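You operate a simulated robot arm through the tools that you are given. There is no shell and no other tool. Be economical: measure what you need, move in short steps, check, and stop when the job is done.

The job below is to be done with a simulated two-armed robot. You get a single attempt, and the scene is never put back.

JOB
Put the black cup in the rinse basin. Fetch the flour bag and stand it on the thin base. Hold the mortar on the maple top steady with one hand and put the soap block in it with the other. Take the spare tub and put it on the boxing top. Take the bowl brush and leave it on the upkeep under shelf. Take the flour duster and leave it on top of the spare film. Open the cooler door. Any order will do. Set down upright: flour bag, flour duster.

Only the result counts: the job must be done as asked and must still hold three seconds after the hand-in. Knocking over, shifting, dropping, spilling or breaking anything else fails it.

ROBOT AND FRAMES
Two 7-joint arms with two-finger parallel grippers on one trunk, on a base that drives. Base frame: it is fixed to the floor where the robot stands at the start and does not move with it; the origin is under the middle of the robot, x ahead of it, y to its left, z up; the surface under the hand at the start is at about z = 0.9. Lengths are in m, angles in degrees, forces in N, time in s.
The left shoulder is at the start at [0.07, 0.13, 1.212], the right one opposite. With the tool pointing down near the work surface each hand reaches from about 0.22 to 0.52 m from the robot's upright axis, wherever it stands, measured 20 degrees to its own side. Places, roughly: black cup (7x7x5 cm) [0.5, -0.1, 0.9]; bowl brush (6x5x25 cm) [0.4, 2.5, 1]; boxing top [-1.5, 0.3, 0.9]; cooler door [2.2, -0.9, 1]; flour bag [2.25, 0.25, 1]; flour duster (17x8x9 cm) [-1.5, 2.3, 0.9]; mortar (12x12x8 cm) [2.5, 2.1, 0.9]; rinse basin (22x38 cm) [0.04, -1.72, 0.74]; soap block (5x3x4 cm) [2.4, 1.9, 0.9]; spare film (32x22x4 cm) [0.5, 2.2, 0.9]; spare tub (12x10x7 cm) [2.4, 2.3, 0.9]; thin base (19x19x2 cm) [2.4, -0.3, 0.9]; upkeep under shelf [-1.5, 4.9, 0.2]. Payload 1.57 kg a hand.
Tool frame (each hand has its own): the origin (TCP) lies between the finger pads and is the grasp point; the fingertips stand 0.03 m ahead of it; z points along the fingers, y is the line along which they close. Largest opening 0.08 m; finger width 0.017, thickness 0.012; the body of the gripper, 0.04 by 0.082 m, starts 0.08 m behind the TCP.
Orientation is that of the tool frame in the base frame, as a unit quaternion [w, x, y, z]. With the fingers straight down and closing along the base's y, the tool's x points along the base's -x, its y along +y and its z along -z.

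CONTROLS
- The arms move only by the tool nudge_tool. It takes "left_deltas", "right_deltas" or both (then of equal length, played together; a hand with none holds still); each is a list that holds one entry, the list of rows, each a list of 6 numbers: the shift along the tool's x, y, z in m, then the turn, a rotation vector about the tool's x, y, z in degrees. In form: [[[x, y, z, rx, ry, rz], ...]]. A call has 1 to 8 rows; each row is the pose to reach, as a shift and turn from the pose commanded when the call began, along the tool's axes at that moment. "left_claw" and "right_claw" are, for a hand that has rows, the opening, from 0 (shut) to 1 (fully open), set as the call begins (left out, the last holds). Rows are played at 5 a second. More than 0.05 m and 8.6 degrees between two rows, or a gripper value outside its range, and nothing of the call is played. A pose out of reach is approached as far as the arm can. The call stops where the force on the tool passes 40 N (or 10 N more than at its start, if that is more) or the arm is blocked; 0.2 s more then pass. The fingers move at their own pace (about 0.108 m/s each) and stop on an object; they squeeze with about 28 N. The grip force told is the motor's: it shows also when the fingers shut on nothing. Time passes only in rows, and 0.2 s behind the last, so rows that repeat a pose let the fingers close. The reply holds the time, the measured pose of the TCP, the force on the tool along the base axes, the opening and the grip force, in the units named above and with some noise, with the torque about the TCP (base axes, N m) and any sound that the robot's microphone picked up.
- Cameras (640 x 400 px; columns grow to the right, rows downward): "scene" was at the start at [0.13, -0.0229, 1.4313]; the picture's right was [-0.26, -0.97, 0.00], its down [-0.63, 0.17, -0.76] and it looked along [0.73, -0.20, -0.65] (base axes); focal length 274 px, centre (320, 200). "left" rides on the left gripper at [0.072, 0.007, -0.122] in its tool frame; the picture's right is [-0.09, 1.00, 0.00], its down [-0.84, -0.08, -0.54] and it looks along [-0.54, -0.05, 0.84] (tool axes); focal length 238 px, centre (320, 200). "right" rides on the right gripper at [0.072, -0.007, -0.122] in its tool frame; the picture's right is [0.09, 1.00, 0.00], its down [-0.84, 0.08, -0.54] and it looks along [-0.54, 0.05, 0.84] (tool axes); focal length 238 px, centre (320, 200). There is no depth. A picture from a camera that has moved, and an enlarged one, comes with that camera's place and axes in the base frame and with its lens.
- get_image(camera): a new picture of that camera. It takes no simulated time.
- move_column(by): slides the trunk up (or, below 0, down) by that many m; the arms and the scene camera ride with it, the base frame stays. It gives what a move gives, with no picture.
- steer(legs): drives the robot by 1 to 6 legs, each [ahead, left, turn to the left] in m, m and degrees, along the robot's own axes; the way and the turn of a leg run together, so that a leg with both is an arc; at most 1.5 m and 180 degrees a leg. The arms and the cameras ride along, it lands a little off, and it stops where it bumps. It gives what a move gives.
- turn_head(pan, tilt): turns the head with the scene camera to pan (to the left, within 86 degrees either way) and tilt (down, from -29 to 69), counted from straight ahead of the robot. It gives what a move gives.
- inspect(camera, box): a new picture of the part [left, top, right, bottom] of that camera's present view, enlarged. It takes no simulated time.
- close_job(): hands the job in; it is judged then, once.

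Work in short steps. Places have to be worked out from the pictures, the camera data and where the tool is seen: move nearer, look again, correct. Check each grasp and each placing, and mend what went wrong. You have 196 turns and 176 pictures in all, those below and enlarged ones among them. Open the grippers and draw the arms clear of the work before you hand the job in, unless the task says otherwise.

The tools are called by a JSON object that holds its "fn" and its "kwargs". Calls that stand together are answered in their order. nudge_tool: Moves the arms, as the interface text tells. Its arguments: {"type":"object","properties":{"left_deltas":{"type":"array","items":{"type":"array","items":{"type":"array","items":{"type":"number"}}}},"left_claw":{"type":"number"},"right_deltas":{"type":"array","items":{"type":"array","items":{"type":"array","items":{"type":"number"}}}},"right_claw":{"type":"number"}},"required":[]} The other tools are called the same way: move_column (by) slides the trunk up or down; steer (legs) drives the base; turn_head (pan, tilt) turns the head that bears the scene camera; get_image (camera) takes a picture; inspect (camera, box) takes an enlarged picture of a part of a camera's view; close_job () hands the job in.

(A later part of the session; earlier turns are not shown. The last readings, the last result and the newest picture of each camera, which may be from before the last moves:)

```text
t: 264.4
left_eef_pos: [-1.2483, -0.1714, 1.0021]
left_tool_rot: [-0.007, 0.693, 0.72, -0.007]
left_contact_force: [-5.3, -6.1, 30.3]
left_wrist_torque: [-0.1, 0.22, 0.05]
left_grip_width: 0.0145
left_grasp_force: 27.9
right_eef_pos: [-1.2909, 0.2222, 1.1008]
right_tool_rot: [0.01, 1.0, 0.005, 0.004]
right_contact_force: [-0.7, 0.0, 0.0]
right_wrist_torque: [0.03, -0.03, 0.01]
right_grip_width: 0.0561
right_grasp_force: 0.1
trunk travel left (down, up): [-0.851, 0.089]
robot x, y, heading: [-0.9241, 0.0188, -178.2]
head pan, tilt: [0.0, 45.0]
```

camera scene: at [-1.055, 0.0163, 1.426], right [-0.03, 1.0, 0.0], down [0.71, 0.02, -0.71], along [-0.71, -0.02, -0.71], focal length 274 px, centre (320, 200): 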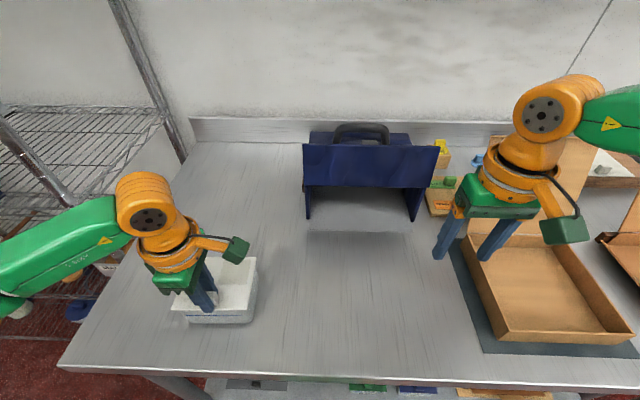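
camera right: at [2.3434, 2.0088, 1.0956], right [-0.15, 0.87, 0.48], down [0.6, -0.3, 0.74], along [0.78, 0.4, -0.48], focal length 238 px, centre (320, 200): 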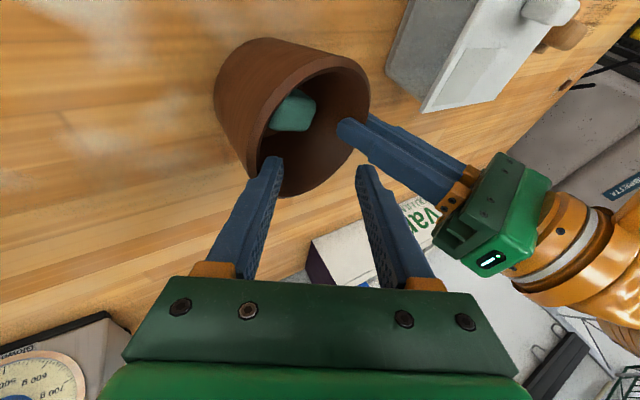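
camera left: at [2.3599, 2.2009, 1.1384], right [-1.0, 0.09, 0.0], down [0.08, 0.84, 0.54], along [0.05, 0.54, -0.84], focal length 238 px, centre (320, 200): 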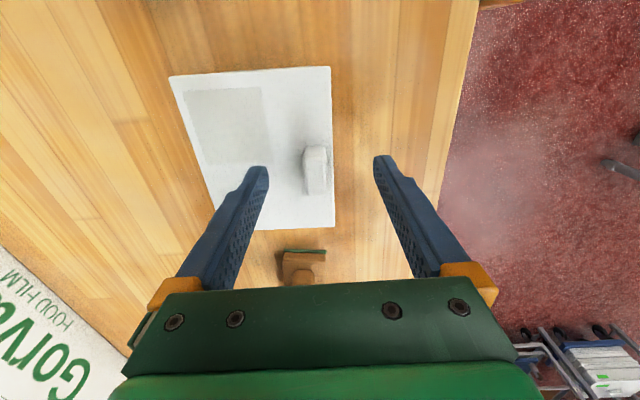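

The tub has touched down. I ease the pressure, open, and rise.

{"fn": "nudge_tool", "kwargs": {"left_deltas": [[[0, 0, -0.003, 0, 0, 0], [0, 0, -0.003, 0, 0, 0], [0, 0, -0.003, 0, 0, 0], [0, 0, -0.04, 0, 0, 0], [0, 0, -0.08, 0, 0, 0], [0, 0, -0.12, 0, 0, 0], [0, 0, -0.16, 0, 0, 0], [0, 0, -0.2, 0, 0, 0]]], "left_claw": 0.6}}

{"fn": "get_image", "kwargs": {"camera": "scene"}}

```text
t: 266.2
left_eef_pos: [-1.2453, -0.1709, 1.2026]
left_tool_rot: [-0.004, 0.693, 0.72, -0.003]
left_contact_force: [-0.3, -0.4, -0.4]
left_wrist_torque: [0.02, 0.01, 0.0]
left_grip_width: 0.0479
left_grasp_force: 0.1
right_eef_pos: [-1.2941, 0.2214, 1.1006]
right_tool_rot: [0.01, 1.0, 0.004, 0.004]
right_contact_force: [0.2, 0.0, 0.9]
right_wrist_torque: [0.02, 0.03, 0.02]
right_grip_width: 0.0561
right_grasp_force: 0.0
trunk travel left (down, up): [-0.851, 0.089]
robot x, y, heading: [-0.921, 0.0231, -177.9]
head pan, tilt: [0.0, 45.0]
```

```text
71 pictures are left
camera scene: at [-1.0539, 0.0174, 1.4261], right [-0.03, 1.0, 0.0], down [0.71, 0.02, -0.71], along [-0.71, -0.02, -0.71], focal length 274 px, centre (320, 200)
```

scene: 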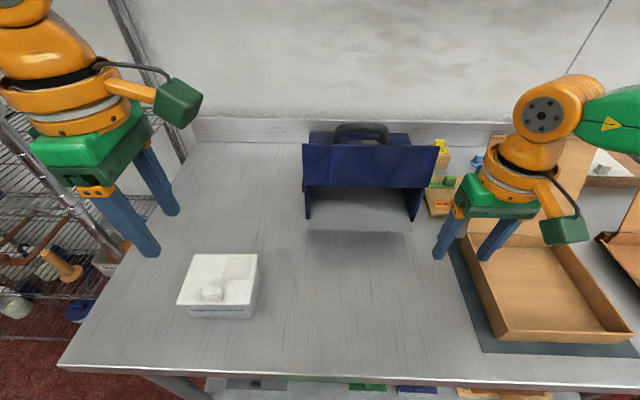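

The tub stands on the boxing top. I back off, restore the left hand's yaw, and strafe north along the aisle toward the flour duster.

{"fn": "steer", "kwargs": {"legs": [[-0.38, 0, -2], [0, -1.5, 0], [0, -0.75, 0]]}}

{"fn": "nudge_tool", "kwargs": {"left_deltas": [[[0, 0, 0, 0, 0, 8.5], [0, 0, 0, 0, 0, 17], [0, 0, 0, 0, 0, 25.5], [0, 0, 0, 0, 0, 34], [0, 0, 0, 0, 0, 42.5], [0, 0, 0, 0, 0, 51], [0, 0, 0, 0, 0, 59.5], [0, 0, 0, 0, 0, 68]]], "left_claw": 1}}

{"fn": "turn_head", "kwargs": {"pan": 0, "tilt": 30}}

{"fn": "get_image", "kwargs": {"camera": "scene"}}

```text
t: 279.2
left_eef_pos: [-0.8426, 2.0744, 1.2023]
left_tool_rot: [-0.007, 0.711, 0.703, -0.004]
left_contact_force: [0.5, -0.8, -0.2]
left_wrist_torque: [-0.01, -0.01, 0.03]
left_grip_width: 0.048
left_grasp_force: 0.1
right_eef_pos: [-0.8691, 2.4689, 1.0983]
right_tool_rot: [0.01, 1.0, -0.021, 0.005]
right_contact_force: [-0.5, -0.3, 0.0]
right_wrist_torque: [0.01, 0.0, -0.02]
right_grip_width: 0.0559
right_grasp_force: 0.1
trunk travel left (down, up): [-0.851, 0.089]
robot x, y, heading: [-0.5092, 2.2525, 179.2]
head pan, tilt: [0.0, 45.0]
```

```text
t: 281.0
left_eef_pos: [-0.8428, 2.0754, 1.2017]
left_tool_rot: [-0.002, 0.983, 0.184, -0.006]
left_contact_force: [-0.4, 0.3, 0.4]
left_wrist_torque: [0.0, 0.0, -0.01]
left_grip_width: 0.08
left_grasp_force: 0.0
right_eef_pos: [-0.8687, 2.4682, 1.0994]
right_tool_rot: [0.01, 1.0, -0.021, 0.004]
right_contact_force: [0.0, 0.2, 0.7]
right_wrist_torque: [0.01, -0.01, -0.01]
right_grip_width: 0.0563
right_grasp_force: 0.0
trunk travel left (down, up): [-0.851, 0.089]
robot x, y, heading: [-0.5096, 2.2541, 178.9]
head pan, tilt: [0.0, 45.0]
```

```text
t: 281.8
left_eef_pos: [-0.8432, 2.0753, 1.2022]
left_tool_rot: [-0.002, 0.983, 0.186, -0.007]
left_contact_force: [0.8, 0.2, -0.2]
left_wrist_torque: [0.0, 0.01, -0.07]
left_grip_width: 0.0802
left_grasp_force: 0.0
right_eef_pos: [-0.8694, 2.4703, 1.0989]
right_tool_rot: [0.009, 1.0, -0.021, 0.003]
right_contact_force: [-0.4, -0.3, -0.2]
right_wrist_torque: [0.02, -0.01, 0.03]
right_grip_width: 0.056
right_grasp_force: 0.0
trunk travel left (down, up): [-0.851, 0.089]
robot x, y, heading: [-0.5051, 2.2563, 179.3]
head pan, tilt: [0.0, 30.0]
```

```text
70 pictures are left
camera scene: at [-0.6504, 2.2535, 1.4486], right [0.02, 1.0, 0.0], down [0.5, -0.01, -0.87], along [-0.87, 0.01, -0.5], focal length 274 px, centre (320, 200)
```

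scene: 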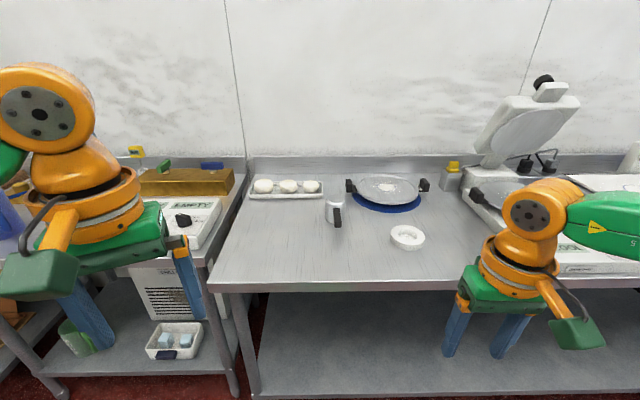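

The flour duster seems to be the shaker with a dark handle at about [-1.43, 2.31]. I drive closer and zoom in.

{"fn": "steer", "kwargs": {"legs": [[0.3, 0.0, 0]]}}

{"fn": "inspect", "kwargs": {"camera": "scene", "box": [240, 180, 480, 330]}}

{"fn": "get_image", "kwargs": {"camera": "right"}}

```text
t: 283.8
left_eef_pos: [-1.1398, 2.0803, 1.2047]
left_tool_rot: [-0.003, 0.983, 0.184, -0.007]
left_contact_force: [1.3, 0.7, -0.4]
left_wrist_torque: [-0.02, 0.02, 0.0]
left_grip_width: 0.0803
left_grasp_force: 0.0
right_eef_pos: [-1.166, 2.4728, 1.1002]
right_tool_rot: [0.009, 1.0, -0.02, 0.003]
right_contact_force: [0.0, 0.7, -1.1]
right_wrist_torque: [0.04, 0.02, -0.01]
right_grip_width: 0.0562
right_grasp_force: 0.0
trunk travel left (down, up): [-0.851, 0.089]
robot x, y, heading: [-0.8074, 2.2557, 179.2]
head pan, tilt: [0.0, 30.0]
```

```text
2.67 times, centred on (360, 255) of scene
camera zoom: at [-0.9458, 2.2583, 1.449], right [0.02, 1.0, 0.0], down [0.5, -0.01, -0.87], along [-0.87, 0.01, -0.5], focal length 730 px, centre (213, 53)
```

zoom: 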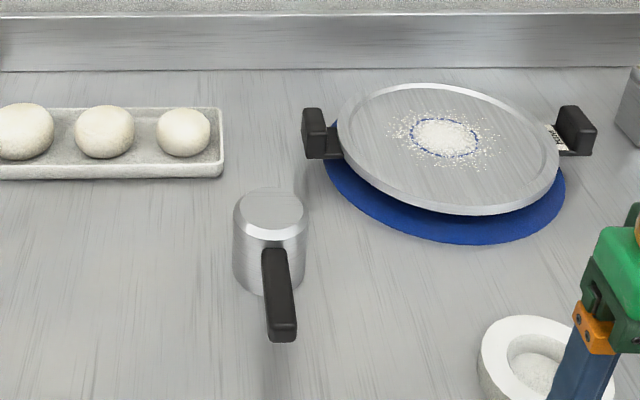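

```text
68 pictures are left
camera right: at [-1.0936, 2.4798, 1.2235], right [0.05, -1.0, 0.02], down [-0.84, -0.03, 0.54], along [-0.54, -0.04, -0.84], focal length 238 px, centre (320, 200)
```

right: 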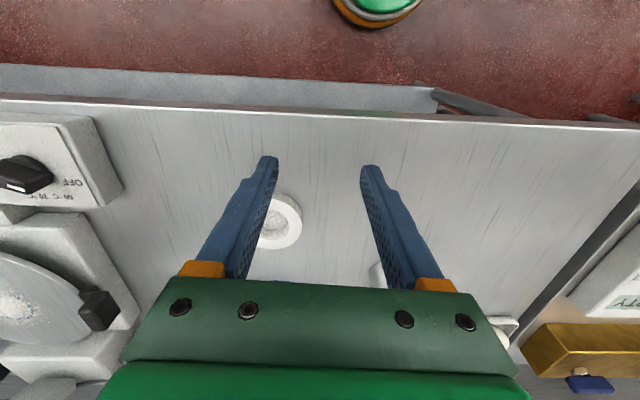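

The duster body is a cylinder about 6.7 cm wide at [-1.465, 2.317], with its handle toward me. I drive in, pitch the right hand forward 24° to extend reach, and approach from above.

{"fn": "steer", "kwargs": {"legs": [[0.17, 0.1, 0.8]]}}

{"fn": "nudge_tool", "kwargs": {"right_deltas": [[[-0.01, 0, -0.01, 0, -8, 0], [-0.025, 0.01, -0.02, 0, -16, 0], [-0.04, 0.02, -0.02, 0, -24, 0], [-0.055, 0.035, -0.01, 0, -24, 0], [-0.055, 0.035, -0.01, 0, -24, 0]]], "right_claw": 1}}

{"fn": "get_image", "kwargs": {"camera": "right"}}

```text
t: 285.4
left_eef_pos: [-1.3038, 1.979, 1.2036]
left_tool_rot: [-0.002, 0.981, 0.192, -0.009]
left_contact_force: [0.2, 0.2, 0.7]
left_wrist_torque: [0.01, 0.03, -0.01]
left_grip_width: 0.08
left_grasp_force: 0.0
right_eef_pos: [-1.3377, 2.3729, 1.1003]
right_tool_rot: [0.01, 1.0, -0.013, 0.004]
right_contact_force: [-0.9, 0.0, -0.4]
right_wrist_torque: [-0.01, 0.06, 0.01]
right_grip_width: 0.056
right_grasp_force: 0.1
trunk travel left (down, up): [-0.851, 0.089]
robot x, y, heading: [-0.9755, 2.1608, 179.9]
head pan, tilt: [0.0, 30.0]
```

```text
t: 286.6
left_eef_pos: [-1.3069, 1.9772, 1.2028]
left_tool_rot: [-0.002, 0.981, 0.192, -0.007]
left_contact_force: [-0.1, 0.5, -0.1]
left_wrist_torque: [0.03, 0.0, 0.0]
left_grip_width: 0.0799
left_grasp_force: 0.0
right_eef_pos: [-1.3957, 2.3369, 1.1107]
right_tool_rot: [0.008, 0.979, -0.014, -0.203]
right_contact_force: [0.2, -0.4, -0.4]
right_wrist_torque: [0.0, 0.01, -0.02]
right_grip_width: 0.0798
right_grasp_force: 0.1
trunk travel left (down, up): [-0.851, 0.089]
robot x, y, heading: [-0.9786, 2.1564, 179.9]
head pan, tilt: [0.0, 30.0]
```

```text
67 pictures are left
camera right: at [-1.2807, 2.342, 1.1948], right [0.06, -1.0, -0.02], down [-0.55, -0.05, 0.83], along [-0.83, -0.04, -0.55], focal length 238 px, centre (320, 200)
```

right: 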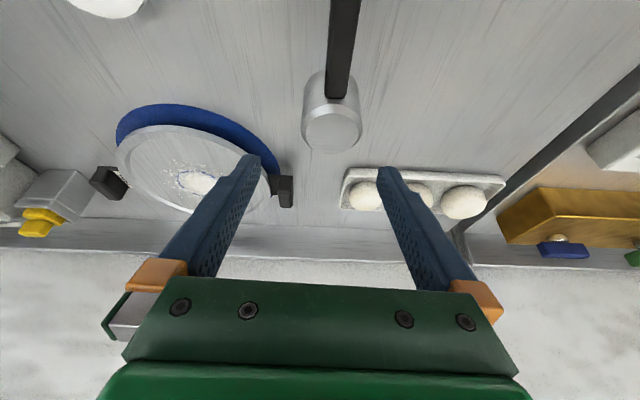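

The duster's top centre is at [-1.460, 2.320], and the approach line is nearly straight along the tool. I advance partway and check centring.

{"fn": "nudge_tool", "kwargs": {"right_deltas": [[[0.002, 0.0155, 0.03, 0, 0, 0], [0.002, 0.0155, 0.07, 0, 0, 0], [0.002, 0.0155, 0.1, 0, 0, 0], [0.002, 0.0155, 0.1, 0, 0, 0]]]}}

{"fn": "get_image", "kwargs": {"camera": "right"}}

```text
t: 287.6
left_eef_pos: [-1.3075, 1.9767, 1.2037]
left_tool_rot: [-0.003, 0.981, 0.192, -0.007]
left_contact_force: [-0.1, -0.1, -0.2]
left_wrist_torque: [0.03, 0.01, -0.03]
left_grip_width: 0.0797
left_grasp_force: 0.0
right_eef_pos: [-1.436, 2.3208, 1.018]
right_tool_rot: [0.007, 0.979, -0.015, -0.204]
right_contact_force: [0.0, -0.2, -1.3]
right_wrist_torque: [0.01, 0.0, 0.0]
right_grip_width: 0.08
right_grasp_force: 0.1
trunk travel left (down, up): [-0.851, 0.089]
robot x, y, heading: [-0.9748, 2.1552, 179.8]
head pan, tilt: [0.0, 30.0]
```

```text
66 pictures are left
camera right: at [-1.3195, 2.3255, 1.1023], right [0.06, -1.0, -0.02], down [-0.55, -0.05, 0.83], along [-0.83, -0.04, -0.55], focal length 238 px, centre (320, 200)
```

right: 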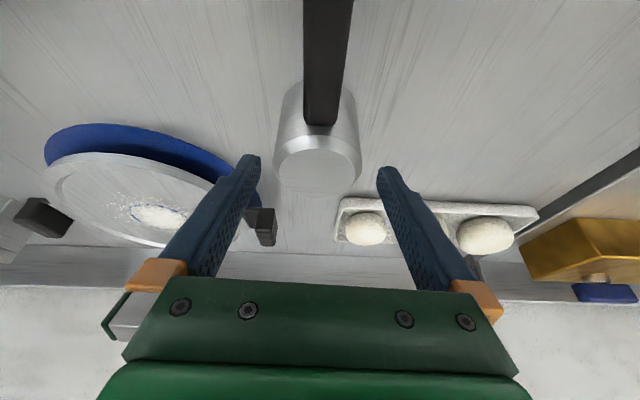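

Centred well. I advance the last 6.5 cm and close.

{"fn": "nudge_tool", "kwargs": {"right_deltas": [[[0, 0.0005, 0.025, 0, 0, 0], [0, 0.0005, 0.05, 0, 0, 0], [0, 0.0005, 0.064, 0, 0, 0], [0, 0.0005, 0.064, 0, 0, 0]]]}}

{"fn": "get_image", "kwargs": {"camera": "right"}}

```text
t: 288.6
left_eef_pos: [-1.3075, 1.977, 1.2019]
left_tool_rot: [-0.003, 0.981, 0.192, -0.007]
left_contact_force: [-0.4, -0.1, -0.2]
left_wrist_torque: [0.0, 0.02, -0.01]
left_grip_width: 0.0797
left_grasp_force: 0.1
right_eef_pos: [-1.4432, 2.3337, 0.9752]
right_tool_rot: [0.006, 0.979, -0.015, -0.204]
right_contact_force: [1.0, -0.6, 0.5]
right_wrist_torque: [-0.04, 0.01, 0.02]
right_grip_width: 0.0801
right_grasp_force: 0.1
right hand out of reach, approached as far as the arm can: row 2, 3, 4
trunk travel left (down, up): [-0.851, 0.089]
robot x, y, heading: [-0.9711, 2.1566, 180.1]
head pan, tilt: [0.0, 30.0]
```

```text
65 pictures are left
camera right: at [-1.3272, 2.3386, 1.0595], right [0.06, -1.0, -0.02], down [-0.55, -0.05, 0.83], along [-0.83, -0.04, -0.55], focal length 238 px, centre (320, 200)
```

right: 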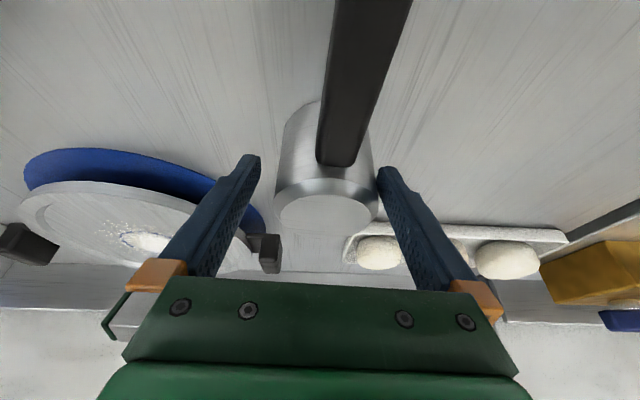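

I hit the reach limit and drifted sideways. I back out, move the base 3 cm closer, and look again.

{"fn": "nudge_tool", "kwargs": {"right_deltas": [[[0, 0, -0.03, 0, 0, 0], [0, 0.012, -0.06, 0, 0, 0], [0, 0.012, -0.06, 0, 0, 0]]]}}

{"fn": "steer", "kwargs": {"legs": [[0.035, 0.0, 0]]}}

{"fn": "get_image", "kwargs": {"camera": "right"}}

```text
t: 289.4
left_eef_pos: [-1.3082, 1.9769, 1.2025]
left_tool_rot: [-0.002, 0.981, 0.192, -0.006]
left_contact_force: [-0.1, -1.1, 0.7]
left_wrist_torque: [0.01, 0.0, -0.01]
left_grip_width: 0.0802
left_grasp_force: 0.1
right_eef_pos: [-1.4181, 2.3228, 1.0297]
right_tool_rot: [0.006, 0.979, -0.015, -0.203]
right_contact_force: [0.2, -0.1, 0.5]
right_wrist_torque: [-0.03, 0.0, 0.0]
right_grip_width: 0.08
right_grasp_force: 0.0
trunk travel left (down, up): [-0.851, 0.089]
robot x, y, heading: [-0.9757, 2.1587, 180.3]
head pan, tilt: [0.0, 30.0]
```

```text
t: 290.2
left_eef_pos: [-1.3357, 1.9772, 1.2052]
left_tool_rot: [-0.003, 0.981, 0.191, -0.01]
left_contact_force: [1.1, 0.3, 0.4]
left_wrist_torque: [0.0, 0.08, 0.02]
left_grip_width: 0.0802
left_grasp_force: 0.1
right_eef_pos: [-1.4469, 2.3237, 1.0329]
right_tool_rot: [0.007, 0.978, -0.015, -0.206]
right_contact_force: [1.0, -0.1, 0.8]
right_wrist_torque: [-0.03, 0.04, -0.01]
right_grip_width: 0.08
right_grasp_force: 0.0
trunk travel left (down, up): [-0.851, 0.089]
robot x, y, heading: [-1.0109, 2.1586, 179.8]
head pan, tilt: [0.0, 30.0]
```

```text
64 pictures are left
camera right: at [-1.3311, 2.3282, 1.1164], right [0.06, -1.0, -0.02], down [-0.55, -0.05, 0.84], along [-0.83, -0.04, -0.55], focal length 238 px, centre (320, 200)
```

right: 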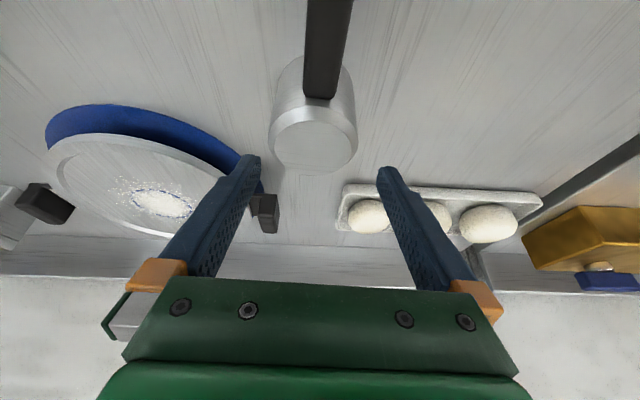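

I now adjust slightly (toward +y, vertical descent) and approach again.

{"fn": "nudge_tool", "kwargs": {"right_deltas": [[[0.008, -0.0035, 0.02, 0, 0, 0], [0.016, -0.0035, 0.045, 0, 0, 0], [0.021, -0.0035, 0.07, 0, 0, 0], [0.021, -0.0035, 0.07, 0, 0, 0]]]}}

{"fn": "get_image", "kwargs": {"camera": "right"}}

```text
t: 291.2
left_eef_pos: [-1.3445, 1.9768, 1.2025]
left_tool_rot: [-0.002, 0.982, 0.191, -0.006]
left_contact_force: [-0.9, -0.2, 0.5]
left_wrist_torque: [-0.01, 0.03, 0.02]
left_grip_width: 0.08
left_grasp_force: 0.1
right_eef_pos: [-1.4596, 2.3283, 0.9615]
right_tool_rot: [0.008, 0.979, -0.015, -0.202]
right_contact_force: [-0.2, -0.6, 0.0]
right_wrist_torque: [-0.03, 0.02, -0.03]
right_grip_width: 0.0799
right_grasp_force: 0.2
right hand out of reach, approached as far as the arm can: row 3, 4
trunk travel left (down, up): [-0.851, 0.089]
robot x, y, heading: [-1.0113, 2.1569, 180.0]
head pan, tilt: [0.0, 30.0]
```

```text
63 pictures are left
camera right: at [-1.3444, 2.333, 1.045], right [0.06, -1.0, -0.02], down [-0.55, -0.05, 0.83], along [-0.83, -0.04, -0.56], focal length 238 px, centre (320, 200)
```

right: 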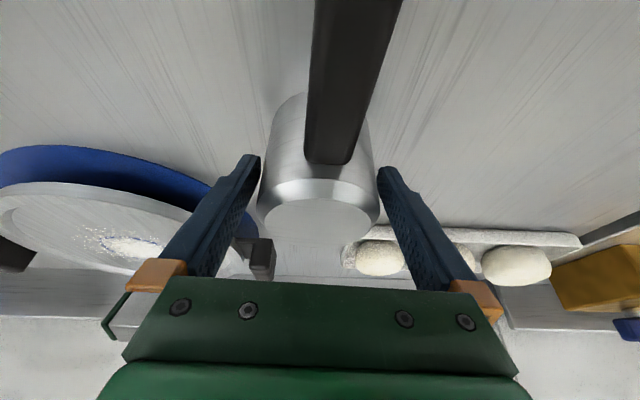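

The fingers straddle the body. I close the claw and lift slightly.

{"fn": "nudge_tool", "kwargs": {"right_deltas": [[[0, 0, 0, 0, 0, 0], [0, 0, 0, 0, 0, 0], [0, 0, 0, 0, 0, 0], [-0.01, 0, -0.023, 0, 0, 0], [-0.02, 0, -0.046, 0, 0, 0], [-0.035, 0, -0.08, 0, 0, 0]]], "right_claw": 0}}

{"fn": "get_image", "kwargs": {"camera": "scene"}}

```text
t: 292.6
left_eef_pos: [-1.3427, 1.9771, 1.2015]
left_tool_rot: [-0.003, 0.981, 0.193, -0.007]
left_contact_force: [0.1, -0.1, 0.5]
left_wrist_torque: [-0.01, 0.01, 0.01]
left_grip_width: 0.0802
left_grasp_force: 0.1
right_eef_pos: [-1.4561, 2.3309, 1.0511]
right_tool_rot: [0.007, 0.979, -0.015, -0.203]
right_contact_force: [-0.6, -0.7, -2.1]
right_wrist_torque: [-0.01, 0.01, 0.0]
right_grip_width: 0.0712
right_grasp_force: 28.2
trunk travel left (down, up): [-0.851, 0.089]
robot x, y, heading: [-1.0117, 2.16, 179.8]
head pan, tilt: [0.0, 30.0]
```

```text
62 pictures are left
camera scene: at [-1.1528, 2.1574, 1.4487], right [0.0, 1.0, 0.0], down [0.5, 0.0, -0.87], along [-0.87, 0.0, -0.5], focal length 274 px, centre (320, 200)
```

scene: 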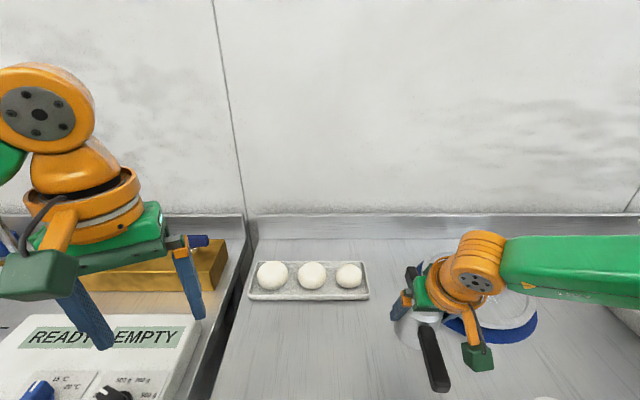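

The duster is held at 7.1 cm. I back off, turn around, and look for the spare film.

{"fn": "steer", "kwargs": {"legs": [[-0.48, 0, 0], [0, 0, -90], [0, 0, -90]]}}

{"fn": "turn_head", "kwargs": {"pan": 0, "tilt": 30}}

{"fn": "get_image", "kwargs": {"camera": "scene"}}

```text
t: 303.1
left_eef_pos: [-0.2035, 2.3487, 1.2018]
left_tool_rot: [0.007, -0.207, 0.978, -0.002]
left_contact_force: [0.2, -1.3, -0.4]
left_wrist_torque: [0.05, -0.01, 0.02]
left_grip_width: 0.0799
left_grasp_force: 0.0
right_eef_pos: [-0.0773, 1.9994, 1.0499]
right_tool_rot: [0.202, 0.0, 0.979, 0.01]
right_contact_force: [-0.5, 1.2, -2.2]
right_wrist_torque: [-0.01, -0.01, 0.05]
right_grip_width: 0.0709
right_grasp_force: 27.9
trunk travel left (down, up): [-0.851, 0.089]
robot x, y, heading: [-0.5325, 2.1612, 1.7]
head pan, tilt: [0.0, 30.0]
```

```text
t: 303.7
left_eef_pos: [-0.2023, 2.3486, 1.2029]
left_tool_rot: [0.006, -0.207, 0.978, -0.003]
left_contact_force: [-0.4, 0.1, -0.2]
left_wrist_torque: [0.0, -0.01, 0.02]
left_grip_width: 0.0801
left_grasp_force: 0.1
right_eef_pos: [-0.0766, 1.9989, 1.0506]
right_tool_rot: [0.203, 0.0, 0.979, 0.009]
right_contact_force: [0.0, -0.4, -1.5]
right_wrist_torque: [-0.03, -0.02, -0.03]
right_grip_width: 0.071
right_grasp_force: 27.9
trunk travel left (down, up): [-0.851, 0.089]
robot x, y, heading: [-0.5315, 2.1581, 1.7]
head pan, tilt: [0.0, 30.0]
```

```text
61 pictures are left
camera scene: at [-0.3902, 2.1606, 1.4486], right [0.03, -1.0, 0.0], down [-0.5, -0.02, -0.87], along [0.87, 0.03, -0.5], focal length 274 px, centre (320, 200)
```

scene: 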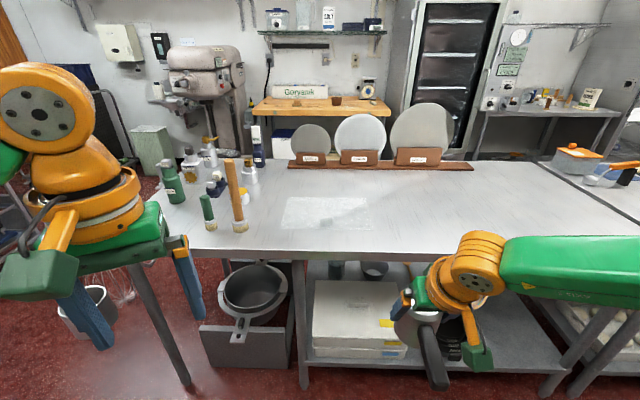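

The spare film is the flat translucent pack at about x 0.32 to 0.52, y 2.02 to 2.33. The brush cluster is to its left. I zoom into both.

{"fn": "inspect", "kwargs": {"camera": "scene", "box": [150, 120, 390, 270]}}

```text
2.67 times, centred on (270, 195) of scene
camera zoom: at [-0.3902, 2.1606, 1.4486], right [0.03, -1.0, 0.0], down [-0.5, -0.02, -0.87], along [0.87, 0.03, -0.5], focal length 730 px, centre (453, 213)
```

zoom: 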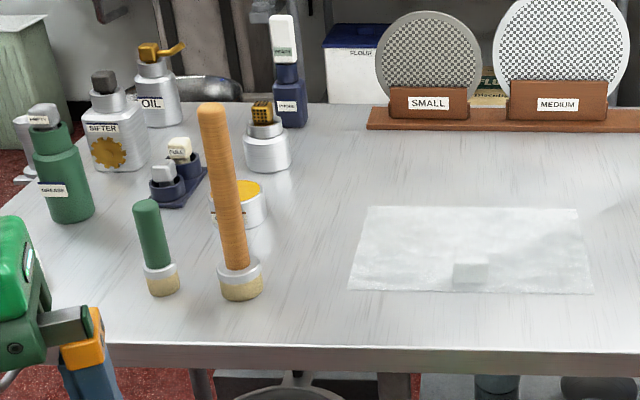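

The film lies flat at about x 0.36–0.57, y 2.00–2.32, with a 4 cm bump at [0.38, 2.165]. I will set the duster at about [0.46, 2.08], clear of the bump. First I raise the left hand above the brush tops, then drive in.

{"fn": "nudge_tool", "kwargs": {"left_deltas": [[[0.015, 0, -0.03, 0, 0, 7], [0.03, 0, -0.06, 0, 0, 15], [0.045, 0, -0.09, 0, 0, 22], [0.06, 0, -0.12, 0, 0, 22]]]}}

{"fn": "steer", "kwargs": {"legs": [[0.53, 0.09, -1.7]]}}

{"fn": "turn_head", "kwargs": {"pan": -10, "tilt": 50}}

{"fn": "get_image", "kwargs": {"camera": "scene"}}

```text
t: 304.7
left_eef_pos: [-0.2562, 2.3243, 1.3161]
left_tool_rot: [0.009, -0.016, 1.0, -0.002]
left_contact_force: [-0.5, 0.4, -0.5]
left_wrist_torque: [0.04, -0.04, 0.0]
left_grip_width: 0.0801
left_grasp_force: 0.0
left hand out of reach, approached as far as the arm can: row 4
right_eef_pos: [-0.0789, 1.9967, 1.0505]
right_tool_rot: [0.205, 0.0, 0.979, 0.011]
right_contact_force: [0.4, -0.4, -2.0]
right_wrist_torque: [0.06, -0.01, 0.01]
right_grip_width: 0.0708
right_grasp_force: 27.9
trunk travel left (down, up): [-0.851, 0.089]
robot x, y, heading: [-0.5303, 2.1626, 1.9]
head pan, tilt: [0.0, 30.0]
```

```text
t: 307.8
left_eef_pos: [0.2786, 2.4116, 1.3147]
left_tool_rot: [0.008, 0.002, 1.0, -0.002]
left_contact_force: [-0.3, 1.6, 0.1]
left_wrist_torque: [-0.01, -0.01, 0.0]
left_grip_width: 0.0798
left_grasp_force: 0.0
right_eef_pos: [0.4437, 2.0792, 1.0512]
right_tool_rot: [0.204, 0.018, 0.979, 0.007]
right_contact_force: [0.1, -0.3, -1.8]
right_wrist_torque: [-0.01, 0.0, 0.0]
right_grip_width: 0.0709
right_grasp_force: 27.6
trunk travel left (down, up): [-0.851, 0.089]
robot x, y, heading: [-0.0018, 2.2551, -0.5]
head pan, tilt: [0.0, 30.0]
```

```text
t: 308.6
left_eef_pos: [0.2806, 2.4113, 1.3137]
left_tool_rot: [0.008, 0.002, 1.0, -0.002]
left_contact_force: [-1.1, -0.1, 0.4]
left_wrist_torque: [-0.01, 0.01, 0.03]
left_grip_width: 0.0801
left_grasp_force: 0.0
right_eef_pos: [0.4466, 2.0781, 1.0499]
right_tool_rot: [0.203, 0.017, 0.979, 0.006]
right_contact_force: [-0.3, -0.5, -2.9]
right_wrist_torque: [0.01, -0.01, 0.01]
right_grip_width: 0.071
right_grasp_force: 27.8
trunk travel left (down, up): [-0.851, 0.089]
robot x, y, heading: [-0.004, 2.2547, -0.3]
head pan, tilt: [-10.0, 50.0]
```

```text
59 pictures are left
camera scene: at [0.1244, 2.2385, 1.4191], right [-0.18, -0.98, 0.0], down [-0.75, 0.14, -0.64], along [0.63, -0.12, -0.77], focal length 274 px, centre (320, 200)
```

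scene: 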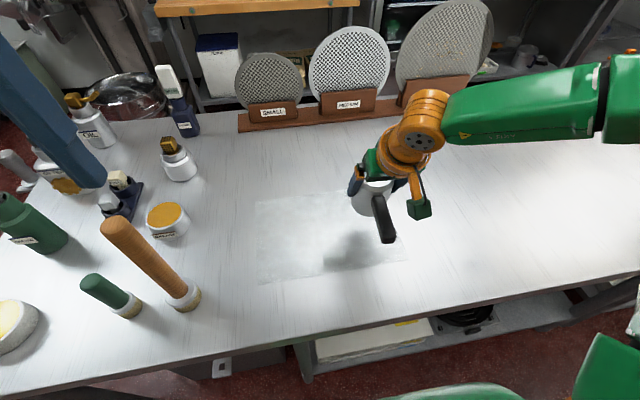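

The duster hangs over the film's right part, with its body at about [0.447, 2.078]. I lower it 7 cm vertically.

{"fn": "nudge_tool", "kwargs": {"right_deltas": [[[0.0099, 0, 0.0229, 0, 0, 0], [0.0198, 0, 0.0458, 0, 0, 0], [0.0278, 0, 0.0642, 0, 0, 0], [0.0278, 0, 0.0642, 0, 0, 0]]]}}

{"fn": "get_image", "kwargs": {"camera": "scene"}}

```text
t: 309.6
left_eef_pos: [0.2808, 2.4116, 1.3146]
left_tool_rot: [0.007, 0.001, 1.0, -0.002]
left_contact_force: [0.0, 0.3, 0.2]
left_wrist_torque: [-0.02, 0.02, 0.02]
left_grip_width: 0.0799
left_grasp_force: 0.1
right_eef_pos: [0.4448, 2.0791, 0.9792]
right_tool_rot: [0.202, 0.017, 0.979, 0.007]
right_contact_force: [-0.1, -0.1, -1.4]
right_wrist_torque: [-0.05, -0.01, 0.02]
right_grip_width: 0.0708
right_grasp_force: 28.4
trunk travel left (down, up): [-0.851, 0.089]
robot x, y, heading: [-0.002, 2.2521, -0.2]
head pan, tilt: [-10.0, 50.0]
```

```text
58 pictures are left
camera scene: at [0.1238, 2.2384, 1.4191], right [-0.18, -0.98, 0.0], down [-0.75, 0.14, -0.64], along [0.63, -0.12, -0.77], focal length 274 px, centre (320, 200)
```

scene: 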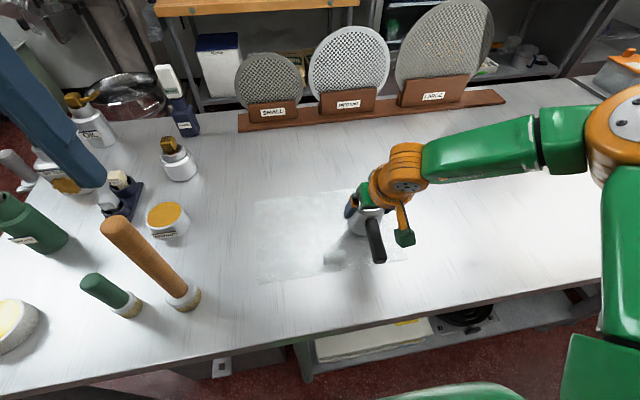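

The handle clears the bump. I lower the last centimetre to contact.

{"fn": "nudge_tool", "kwargs": {"right_deltas": [[[0.0016, 0, 0.0037, 0, 0, 0], [0.0032, 0, 0.0073, 0, 0, 0], [0.0044, 0, 0.01, 0, 0, 0], [0.0056, 0, 0.0128, 0, 0, 0], [0.0068, 0, 0.0156, 0, 0, 0]]]}}

```text
t: 310.8
left_eef_pos: [0.2778, 2.4117, 1.3141]
left_tool_rot: [0.008, 0.001, 1.0, -0.002]
left_contact_force: [-0.2, 0.3, -0.2]
left_wrist_torque: [-0.02, 0.0, 0.01]
left_grip_width: 0.0801
left_grasp_force: 0.1
right_eef_pos: [0.4439, 2.081, 0.9656]
right_tool_rot: [0.207, 0.016, 0.978, 0.007]
right_contact_force: [2.3, -2.4, 12.0]
right_wrist_torque: [-0.61, -0.25, 0.06]
right_grip_width: 0.0708
right_grasp_force: 27.8
trunk travel left (down, up): [-0.851, 0.089]
robot x, y, heading: [-0.0026, 2.2501, -0.4]
head pan, tilt: [-10.0, 50.0]
```

Contact reads 12 N. I open and withdraw along the tool axis.

{"fn": "nudge_tool", "kwargs": {"right_deltas": [[[0, 0, 0, 0, 0, 0], [0, 0, 0, 0, 0, 0], [0, 0, 0, 0, 0, 0], [0, 0, -0.03, 0, 0, 0], [0, 0, -0.07, 0, 0, 0], [0, 0, -0.11, 0, 0, 0], [0, 0, -0.15, 0, 0, 0]]], "right_claw": 1}}

{"fn": "get_image", "kwargs": {"camera": "scene"}}

```text
t: 312.4
left_eef_pos: [0.2777, 2.412, 1.3142]
left_tool_rot: [0.008, 0.001, 1.0, -0.002]
left_contact_force: [-0.3, -0.5, 0.7]
left_wrist_torque: [0.0, 0.0, -0.03]
left_grip_width: 0.08
left_grasp_force: 0.1
right_eef_pos: [0.3844, 2.0788, 1.1034]
right_tool_rot: [0.203, 0.018, 0.979, 0.006]
right_contact_force: [-0.2, -0.1, 0.6]
right_wrist_torque: [0.0, -0.05, -0.02]
right_grip_width: 0.0799
right_grasp_force: 0.0
trunk travel left (down, up): [-0.851, 0.089]
robot x, y, heading: [-0.0036, 2.2565, -0.3]
head pan, tilt: [-10.0, 50.0]
```

```text
57 pictures are left
camera scene: at [0.1219, 2.2385, 1.4193], right [-0.18, -0.98, 0.0], down [-0.75, 0.14, -0.64], along [0.63, -0.12, -0.77], focal length 274 px, centre (320, 200)
```

scene: 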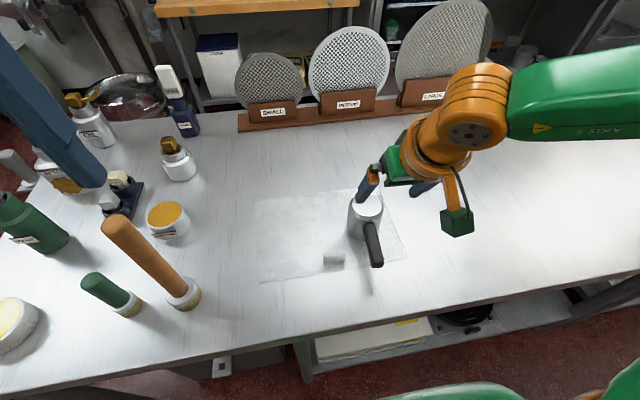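

The duster stands on the film. Next is the bowl brush, the tall wooden one at about [0.37, 2.457]. I view it from the left hand.

{"fn": "get_image", "kwargs": {"camera": "left"}}

```text
56 pictures are left
camera left: at [0.203, 2.4184, 1.4358], right [0.1, 1.0, 0.0], down [0.83, -0.08, 0.56], along [0.55, -0.05, -0.83], focal length 238 px, centre (320, 200)
```

left: 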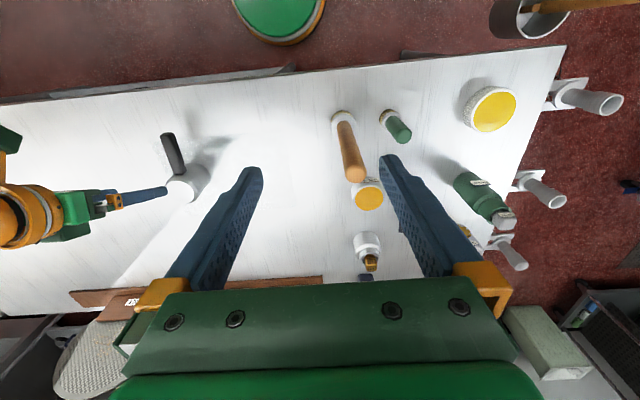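

The brush axis is at about [0.352, 2.455], with its top at z of about 1.15. I move above it, tips just over the top, and check.

{"fn": "nudge_tool", "kwargs": {"left_deltas": [[[-0.025, 0.015, 0.03, 0, 0, 0], [-0.05, 0.03, 0.06, 0, 0, 0], [-0.074, 0.043, 0.09, 0, 0, 0], [-0.074, 0.043, 0.115, 0, 0, 0], [-0.074, 0.043, 0.115, 0, 0, 0]]], "left_claw": 1}}

{"fn": "get_image", "kwargs": {"camera": "left"}}

```text
t: 313.6
left_eef_pos: [0.3547, 2.4557, 1.198]
left_tool_rot: [0.007, 0.001, 1.0, -0.001]
left_contact_force: [-0.1, 0.7, 0.6]
left_wrist_torque: [0.02, 0.01, 0.0]
left_grip_width: 0.08
left_grasp_force: 0.1
right_eef_pos: [0.3857, 2.0781, 1.1034]
right_tool_rot: [0.204, 0.018, 0.979, 0.007]
right_contact_force: [0.3, -0.2, 0.7]
right_wrist_torque: [0.01, -0.01, -0.03]
right_grip_width: 0.0799
right_grasp_force: 0.1
trunk travel left (down, up): [-0.851, 0.089]
robot x, y, heading: [0.0022, 2.2531, -0.4]
head pan, tilt: [-10.0, 50.0]
```

```text
55 pictures are left
camera left: at [0.2802, 2.4624, 1.3201], right [0.09, 1.0, 0.0], down [0.83, -0.08, 0.56], along [0.55, -0.05, -0.83], focal length 238 px, centre (320, 200)
```

left: 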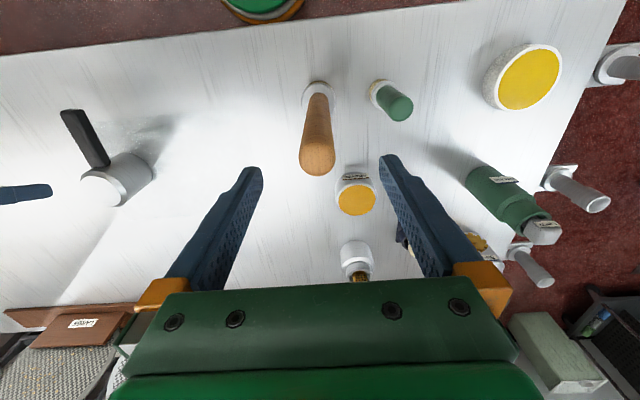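

Aligned. I descend 10 cm, close, and lift the brush.

{"fn": "nudge_tool", "kwargs": {"left_deltas": [[[-0.002, 0, 0.03, 0, 0, 0], [-0.002, 0, 0.07, 0, 0, 0], [-0.002, 0, 0.1, 0, 0, 0], [-0.002, 0, 0.1, 0, 0, 0]]]}}

{"fn": "nudge_tool", "kwargs": {"left_deltas": [[[0, 0, 0, 0, 0, 0], [0, 0, 0, 0, 0, 0], [0, 0, 0, 0, 0, 0], [0, 0, -0.04, 0, 0, 0], [0, 0, -0.08, 0, 0, 0], [0, 0, -0.12, 0, 0, 0]]], "left_claw": 0}}

{"fn": "get_image", "kwargs": {"camera": "scene"}}

```text
t: 314.6
left_eef_pos: [0.358, 2.4537, 1.0993]
left_tool_rot: [0.009, 0.001, 1.0, -0.003]
left_contact_force: [-0.2, -0.2, -0.3]
left_wrist_torque: [0.01, -0.02, 0.0]
left_grip_width: 0.0803
left_grasp_force: 0.0
right_eef_pos: [0.3859, 2.0795, 1.1023]
right_tool_rot: [0.203, 0.017, 0.979, 0.006]
right_contact_force: [0.2, 0.2, 1.0]
right_wrist_torque: [-0.04, 0.03, -0.05]
right_grip_width: 0.0802
right_grasp_force: 0.2
trunk travel left (down, up): [-0.851, 0.089]
robot x, y, heading: [0.0016, 2.2518, -0.2]
head pan, tilt: [-10.0, 50.0]
```

```text
t: 316.0
left_eef_pos: [0.3568, 2.4518, 1.2221]
left_tool_rot: [0.008, 0.001, 1.0, -0.002]
left_contact_force: [0.6, 0.8, -0.9]
left_wrist_torque: [0.06, -0.01, -0.03]
left_grip_width: 0.0291
left_grasp_force: 28.2
right_eef_pos: [0.3846, 2.0784, 1.1018]
right_tool_rot: [0.204, 0.017, 0.979, 0.006]
right_contact_force: [0.1, 0.7, -0.8]
right_wrist_torque: [0.01, -0.03, -0.01]
right_grip_width: 0.0802
right_grasp_force: 0.0
trunk travel left (down, up): [-0.851, 0.089]
robot x, y, heading: [-0.0028, 2.2527, -0.4]
head pan, tilt: [-10.0, 50.0]
```

```text
54 pictures are left
camera scene: at [0.1225, 2.2377, 1.4192], right [-0.18, -0.98, 0.0], down [-0.75, 0.14, -0.64], along [0.63, -0.12, -0.77], focal length 274 px, centre (320, 200)
```

scene: 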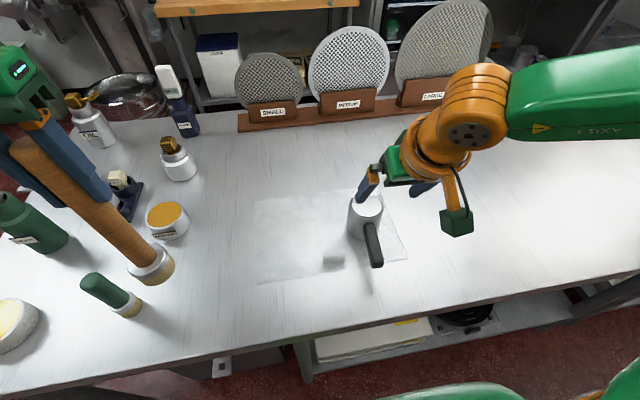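

The brush is held at 2.9 cm. I back off, straighten the right hand, and turn north to look for the upkeep shelf.

{"fn": "steer", "kwargs": {"legs": [[-0.5, 0, 0], [0, 0, 90]]}}

{"fn": "nudge_tool", "kwargs": {"right_deltas": [[[0.02, 0, -0.01, 0, 8, 0], [0.04, 0, -0.02, 0, 16, 0], [0.06, 0, -0.03, 0, 24, 0], [0.06, 0, -0.03, 0, 24, 0]]]}}

{"fn": "turn_head", "kwargs": {"pan": 25, "tilt": 25}}

{"fn": "get_image", "kwargs": {"camera": "scene"}}

```text
t: 322.8
left_eef_pos: [-0.7097, 2.6203, 1.22]
left_tool_rot: [0.006, -0.701, 0.713, 0.004]
left_contact_force: [-0.4, -0.6, -1.4]
left_wrist_torque: [0.0, -0.07, -0.02]
left_grip_width: 0.0291
left_grasp_force: 27.5
right_eef_pos: [-0.3329, 2.6424, 1.1018]
right_tool_rot: [0.14, -0.676, 0.708, 0.147]
right_contact_force: [-1.1, 0.5, 0.0]
right_wrist_torque: [-0.03, 0.0, 0.0]
right_grip_width: 0.0801
right_grasp_force: 0.0
trunk travel left (down, up): [-0.851, 0.089]
robot x, y, heading: [-0.5147, 2.2593, 88.9]
head pan, tilt: [-10.0, 50.0]
```

```text
t: 323.8
left_eef_pos: [-0.7102, 2.6186, 1.2218]
left_tool_rot: [0.006, -0.701, 0.713, 0.004]
left_contact_force: [0.8, -0.1, -1.3]
left_wrist_torque: [-0.01, -0.08, 0.0]
left_grip_width: 0.0292
left_grasp_force: 27.8
right_eef_pos: [-0.3375, 2.5762, 1.1047]
right_tool_rot: [-0.011, -0.692, 0.722, 0.003]
right_contact_force: [-0.6, -0.2, -0.2]
right_wrist_torque: [0.02, -0.03, 0.01]
right_grip_width: 0.0799
right_grasp_force: 0.1
trunk travel left (down, up): [-0.851, 0.089]
robot x, y, heading: [-0.5173, 2.2595, 89.1]
head pan, tilt: [-10.0, 50.0]
```

```text
t: 324.8
left_eef_pos: [-0.7102, 2.6197, 1.2211]
left_tool_rot: [0.007, -0.702, 0.712, 0.003]
left_contact_force: [0.3, -0.4, -1.2]
left_wrist_torque: [0.02, -0.02, 0.02]
left_grip_width: 0.0292
left_grasp_force: 27.9
right_eef_pos: [-0.3361, 2.577, 1.1036]
right_tool_rot: [-0.01, -0.692, 0.722, 0.003]
right_contact_force: [0.1, 0.9, 0.3]
right_wrist_torque: [-0.03, -0.02, 0.0]
right_grip_width: 0.0798
right_grasp_force: 0.0
trunk travel left (down, up): [-0.851, 0.089]
robot x, y, heading: [-0.5149, 2.2591, 89.2]
head pan, tilt: [25.0, 25.0]
```

```text
53 pictures are left
camera scene: at [-0.5521, 2.3922, 1.4566], right [0.91, 0.4, 0.0], down [0.17, -0.39, -0.91], along [-0.37, 0.83, -0.42], focal length 274 px, centre (320, 200)
```

scene: 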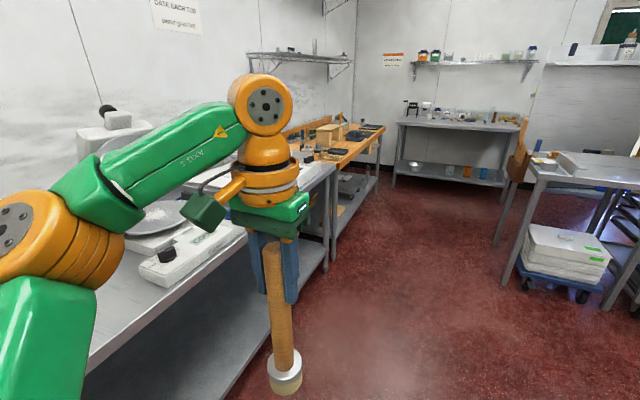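

The upkeep bench is along the west wall at about y 4.9. I drive north, then face it.

{"fn": "steer", "kwargs": {"legs": [[1.5, 0.06, 0], [1.0, 0.0, 0], [0, 0, 91]]}}

{"fn": "turn_head", "kwargs": {"pan": 0, "tilt": 40}}

{"fn": "get_image", "kwargs": {"camera": "scene"}}

```text
refused: leg 1 is longer than a leg can be; nothing moved
```

```text
t: 325.7
left_eef_pos: [-0.71, 2.6195, 1.2204]
left_tool_rot: [0.005, -0.701, 0.713, 0.004]
left_contact_force: [-0.5, 0.3, -1.4]
left_wrist_torque: [0.0, 0.07, 0.03]
left_grip_width: 0.029
left_grasp_force: 28.3
right_eef_pos: [-0.3365, 2.5783, 1.1051]
right_tool_rot: [-0.011, -0.691, 0.722, 0.003]
right_contact_force: [-0.4, 0.5, 0.5]
right_wrist_torque: [0.0, -0.01, 0.01]
right_grip_width: 0.08
right_grasp_force: 0.1
trunk travel left (down, up): [-0.851, 0.089]
robot x, y, heading: [-0.5122, 2.2596, 88.5]
head pan, tilt: [0.0, 40.0]
```

```text
52 pictures are left
camera scene: at [-0.5134, 2.393, 1.4333], right [1.0, -0.02, 0.0], down [-0.01, -0.64, -0.77], along [0.01, 0.77, -0.64], focal length 274 px, centre (320, 200)
```

scene: 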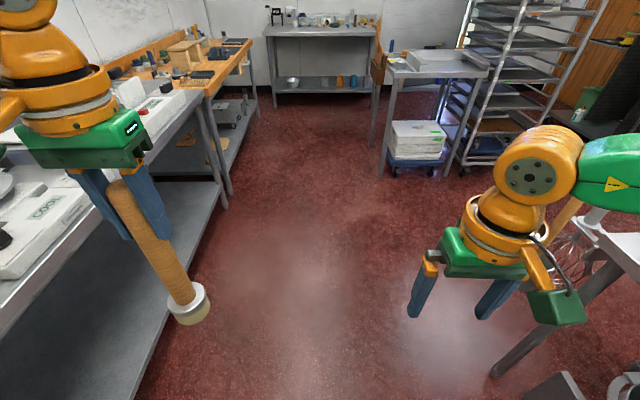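

The leg was just over the limit. I split it and drive again.

{"fn": "steer", "kwargs": {"legs": [[1.3, 0.05, 0], [1.25, 0.0, 0], [0, 0, 91]]}}

{"fn": "get_image", "kwargs": {"camera": "scene"}}

```text
t: 342.1
left_eef_pos: [-0.8667, 4.5802, 1.221]
left_tool_rot: [-0.002, 1.0, 0.03, -0.007]
left_contact_force: [-0.1, 0.6, -0.7]
left_wrist_torque: [0.03, 0.0, -0.01]
left_grip_width: 0.0293
left_grasp_force: 28.0
right_eef_pos: [-0.8525, 4.9547, 1.1048]
right_tool_rot: [0.01, 1.0, 0.017, 0.005]
right_contact_force: [0.6, 0.0, -0.1]
right_wrist_torque: [0.03, -0.01, 0.01]
right_grip_width: 0.0801
right_grasp_force: 0.1
trunk travel left (down, up): [-0.851, 0.089]
robot x, y, heading: [-0.5216, 4.802, -176.6]
head pan, tilt: [0.0, 40.0]
```

```text
51 pictures are left
camera scene: at [-0.6588, 4.7947, 1.4333], right [-0.06, 1.0, 0.0], down [0.64, 0.04, -0.77], along [-0.76, -0.04, -0.64], focal length 274 px, centre (320, 200)
```

scene: 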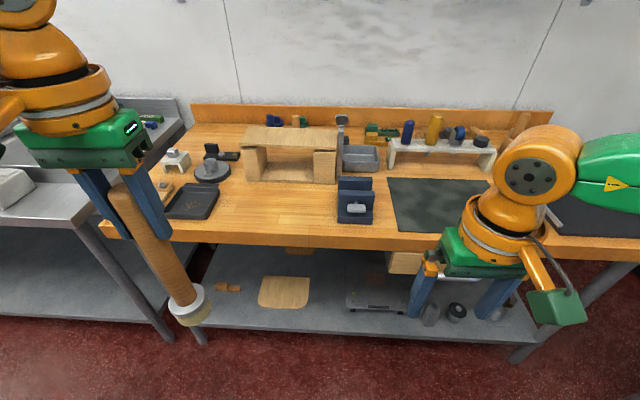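

The under shelf is free around [-1.33, 4.80], between the board and the scale. I lower both hands relative to the shoulders and position in front of the bench, with the head turned aside so it clears the bench edge.

{"fn": "nudge_tool", "kwargs": {"left_deltas": [[[0, 0, 0.045, 0, 0, 0], [0, 0, 0.09, 0, 0, 0], [0, 0, 0.135, 0, 0, 0], [0, 0, 0.18, 0, 0, 0], [0, 0, 0.18, 0, 0, 0]]], "right_deltas": [[[0, 0, 0.03, 0, 0, 0], [0, 0, 0.06, 0, 0, 0], [0, 0, 0.06, 0, 0, 0], [0, 0, 0.06, 0, 0, 0], [0, 0, 0.06, 0, 0, 0]]]}}

{"fn": "steer", "kwargs": {"legs": [[0.1, -0.2, -3.4]]}}

{"fn": "get_image", "kwargs": {"camera": "scene"}}

```text
t: 343.3
left_eef_pos: [-0.868, 4.5819, 1.0399]
left_tool_rot: [-0.002, 1.0, 0.03, -0.007]
left_contact_force: [1.1, -0.6, -1.2]
left_wrist_torque: [-0.05, -0.02, 0.0]
left_grip_width: 0.0292
left_grasp_force: 27.9
right_eef_pos: [-0.8516, 4.954, 1.0456]
right_tool_rot: [0.009, 1.0, 0.017, 0.006]
right_contact_force: [0.6, 0.5, 1.0]
right_wrist_torque: [-0.03, 0.0, 0.02]
right_grip_width: 0.0799
right_grasp_force: 0.2
trunk travel left (down, up): [-0.851, 0.089]
robot x, y, heading: [-0.5221, 4.8035, -176.7]
head pan, tilt: [0.0, 40.0]
```

```text
t: 345.0
left_eef_pos: [-0.9858, 4.7986, 1.0421]
left_tool_rot: [-0.003, 1.0, 0.002, -0.008]
left_contact_force: [-0.7, 0.3, -1.6]
left_wrist_torque: [0.06, 0.01, 0.01]
left_grip_width: 0.0293
left_grasp_force: 28.2
right_eef_pos: [-0.9458, 5.169, 1.0462]
right_tool_rot: [0.009, 1.0, -0.011, 0.004]
right_contact_force: [-0.3, -0.5, 0.7]
right_wrist_torque: [0.02, 0.01, 0.02]
right_grip_width: 0.0799
right_grasp_force: 0.1
trunk travel left (down, up): [-0.851, 0.089]
robot x, y, heading: [-0.6212, 5.0023, 180.2]
head pan, tilt: [0.0, 40.0]
```

```text
50 pictures are left
camera scene: at [-0.7621, 4.9977, 1.4335], right [0.0, 1.0, 0.0], down [0.64, 0.0, -0.77], along [-0.77, 0.0, -0.64], focal length 274 px, centre (320, 200)
```

scene: 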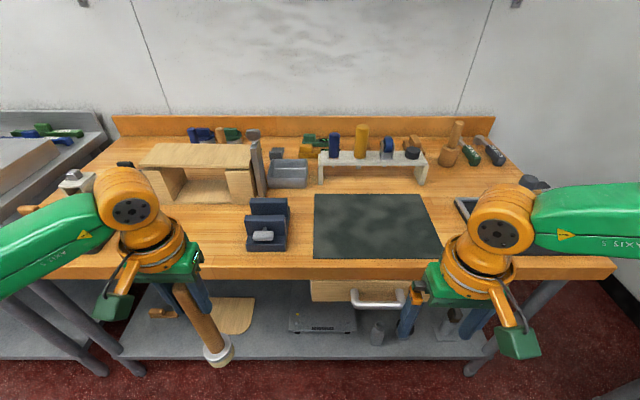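

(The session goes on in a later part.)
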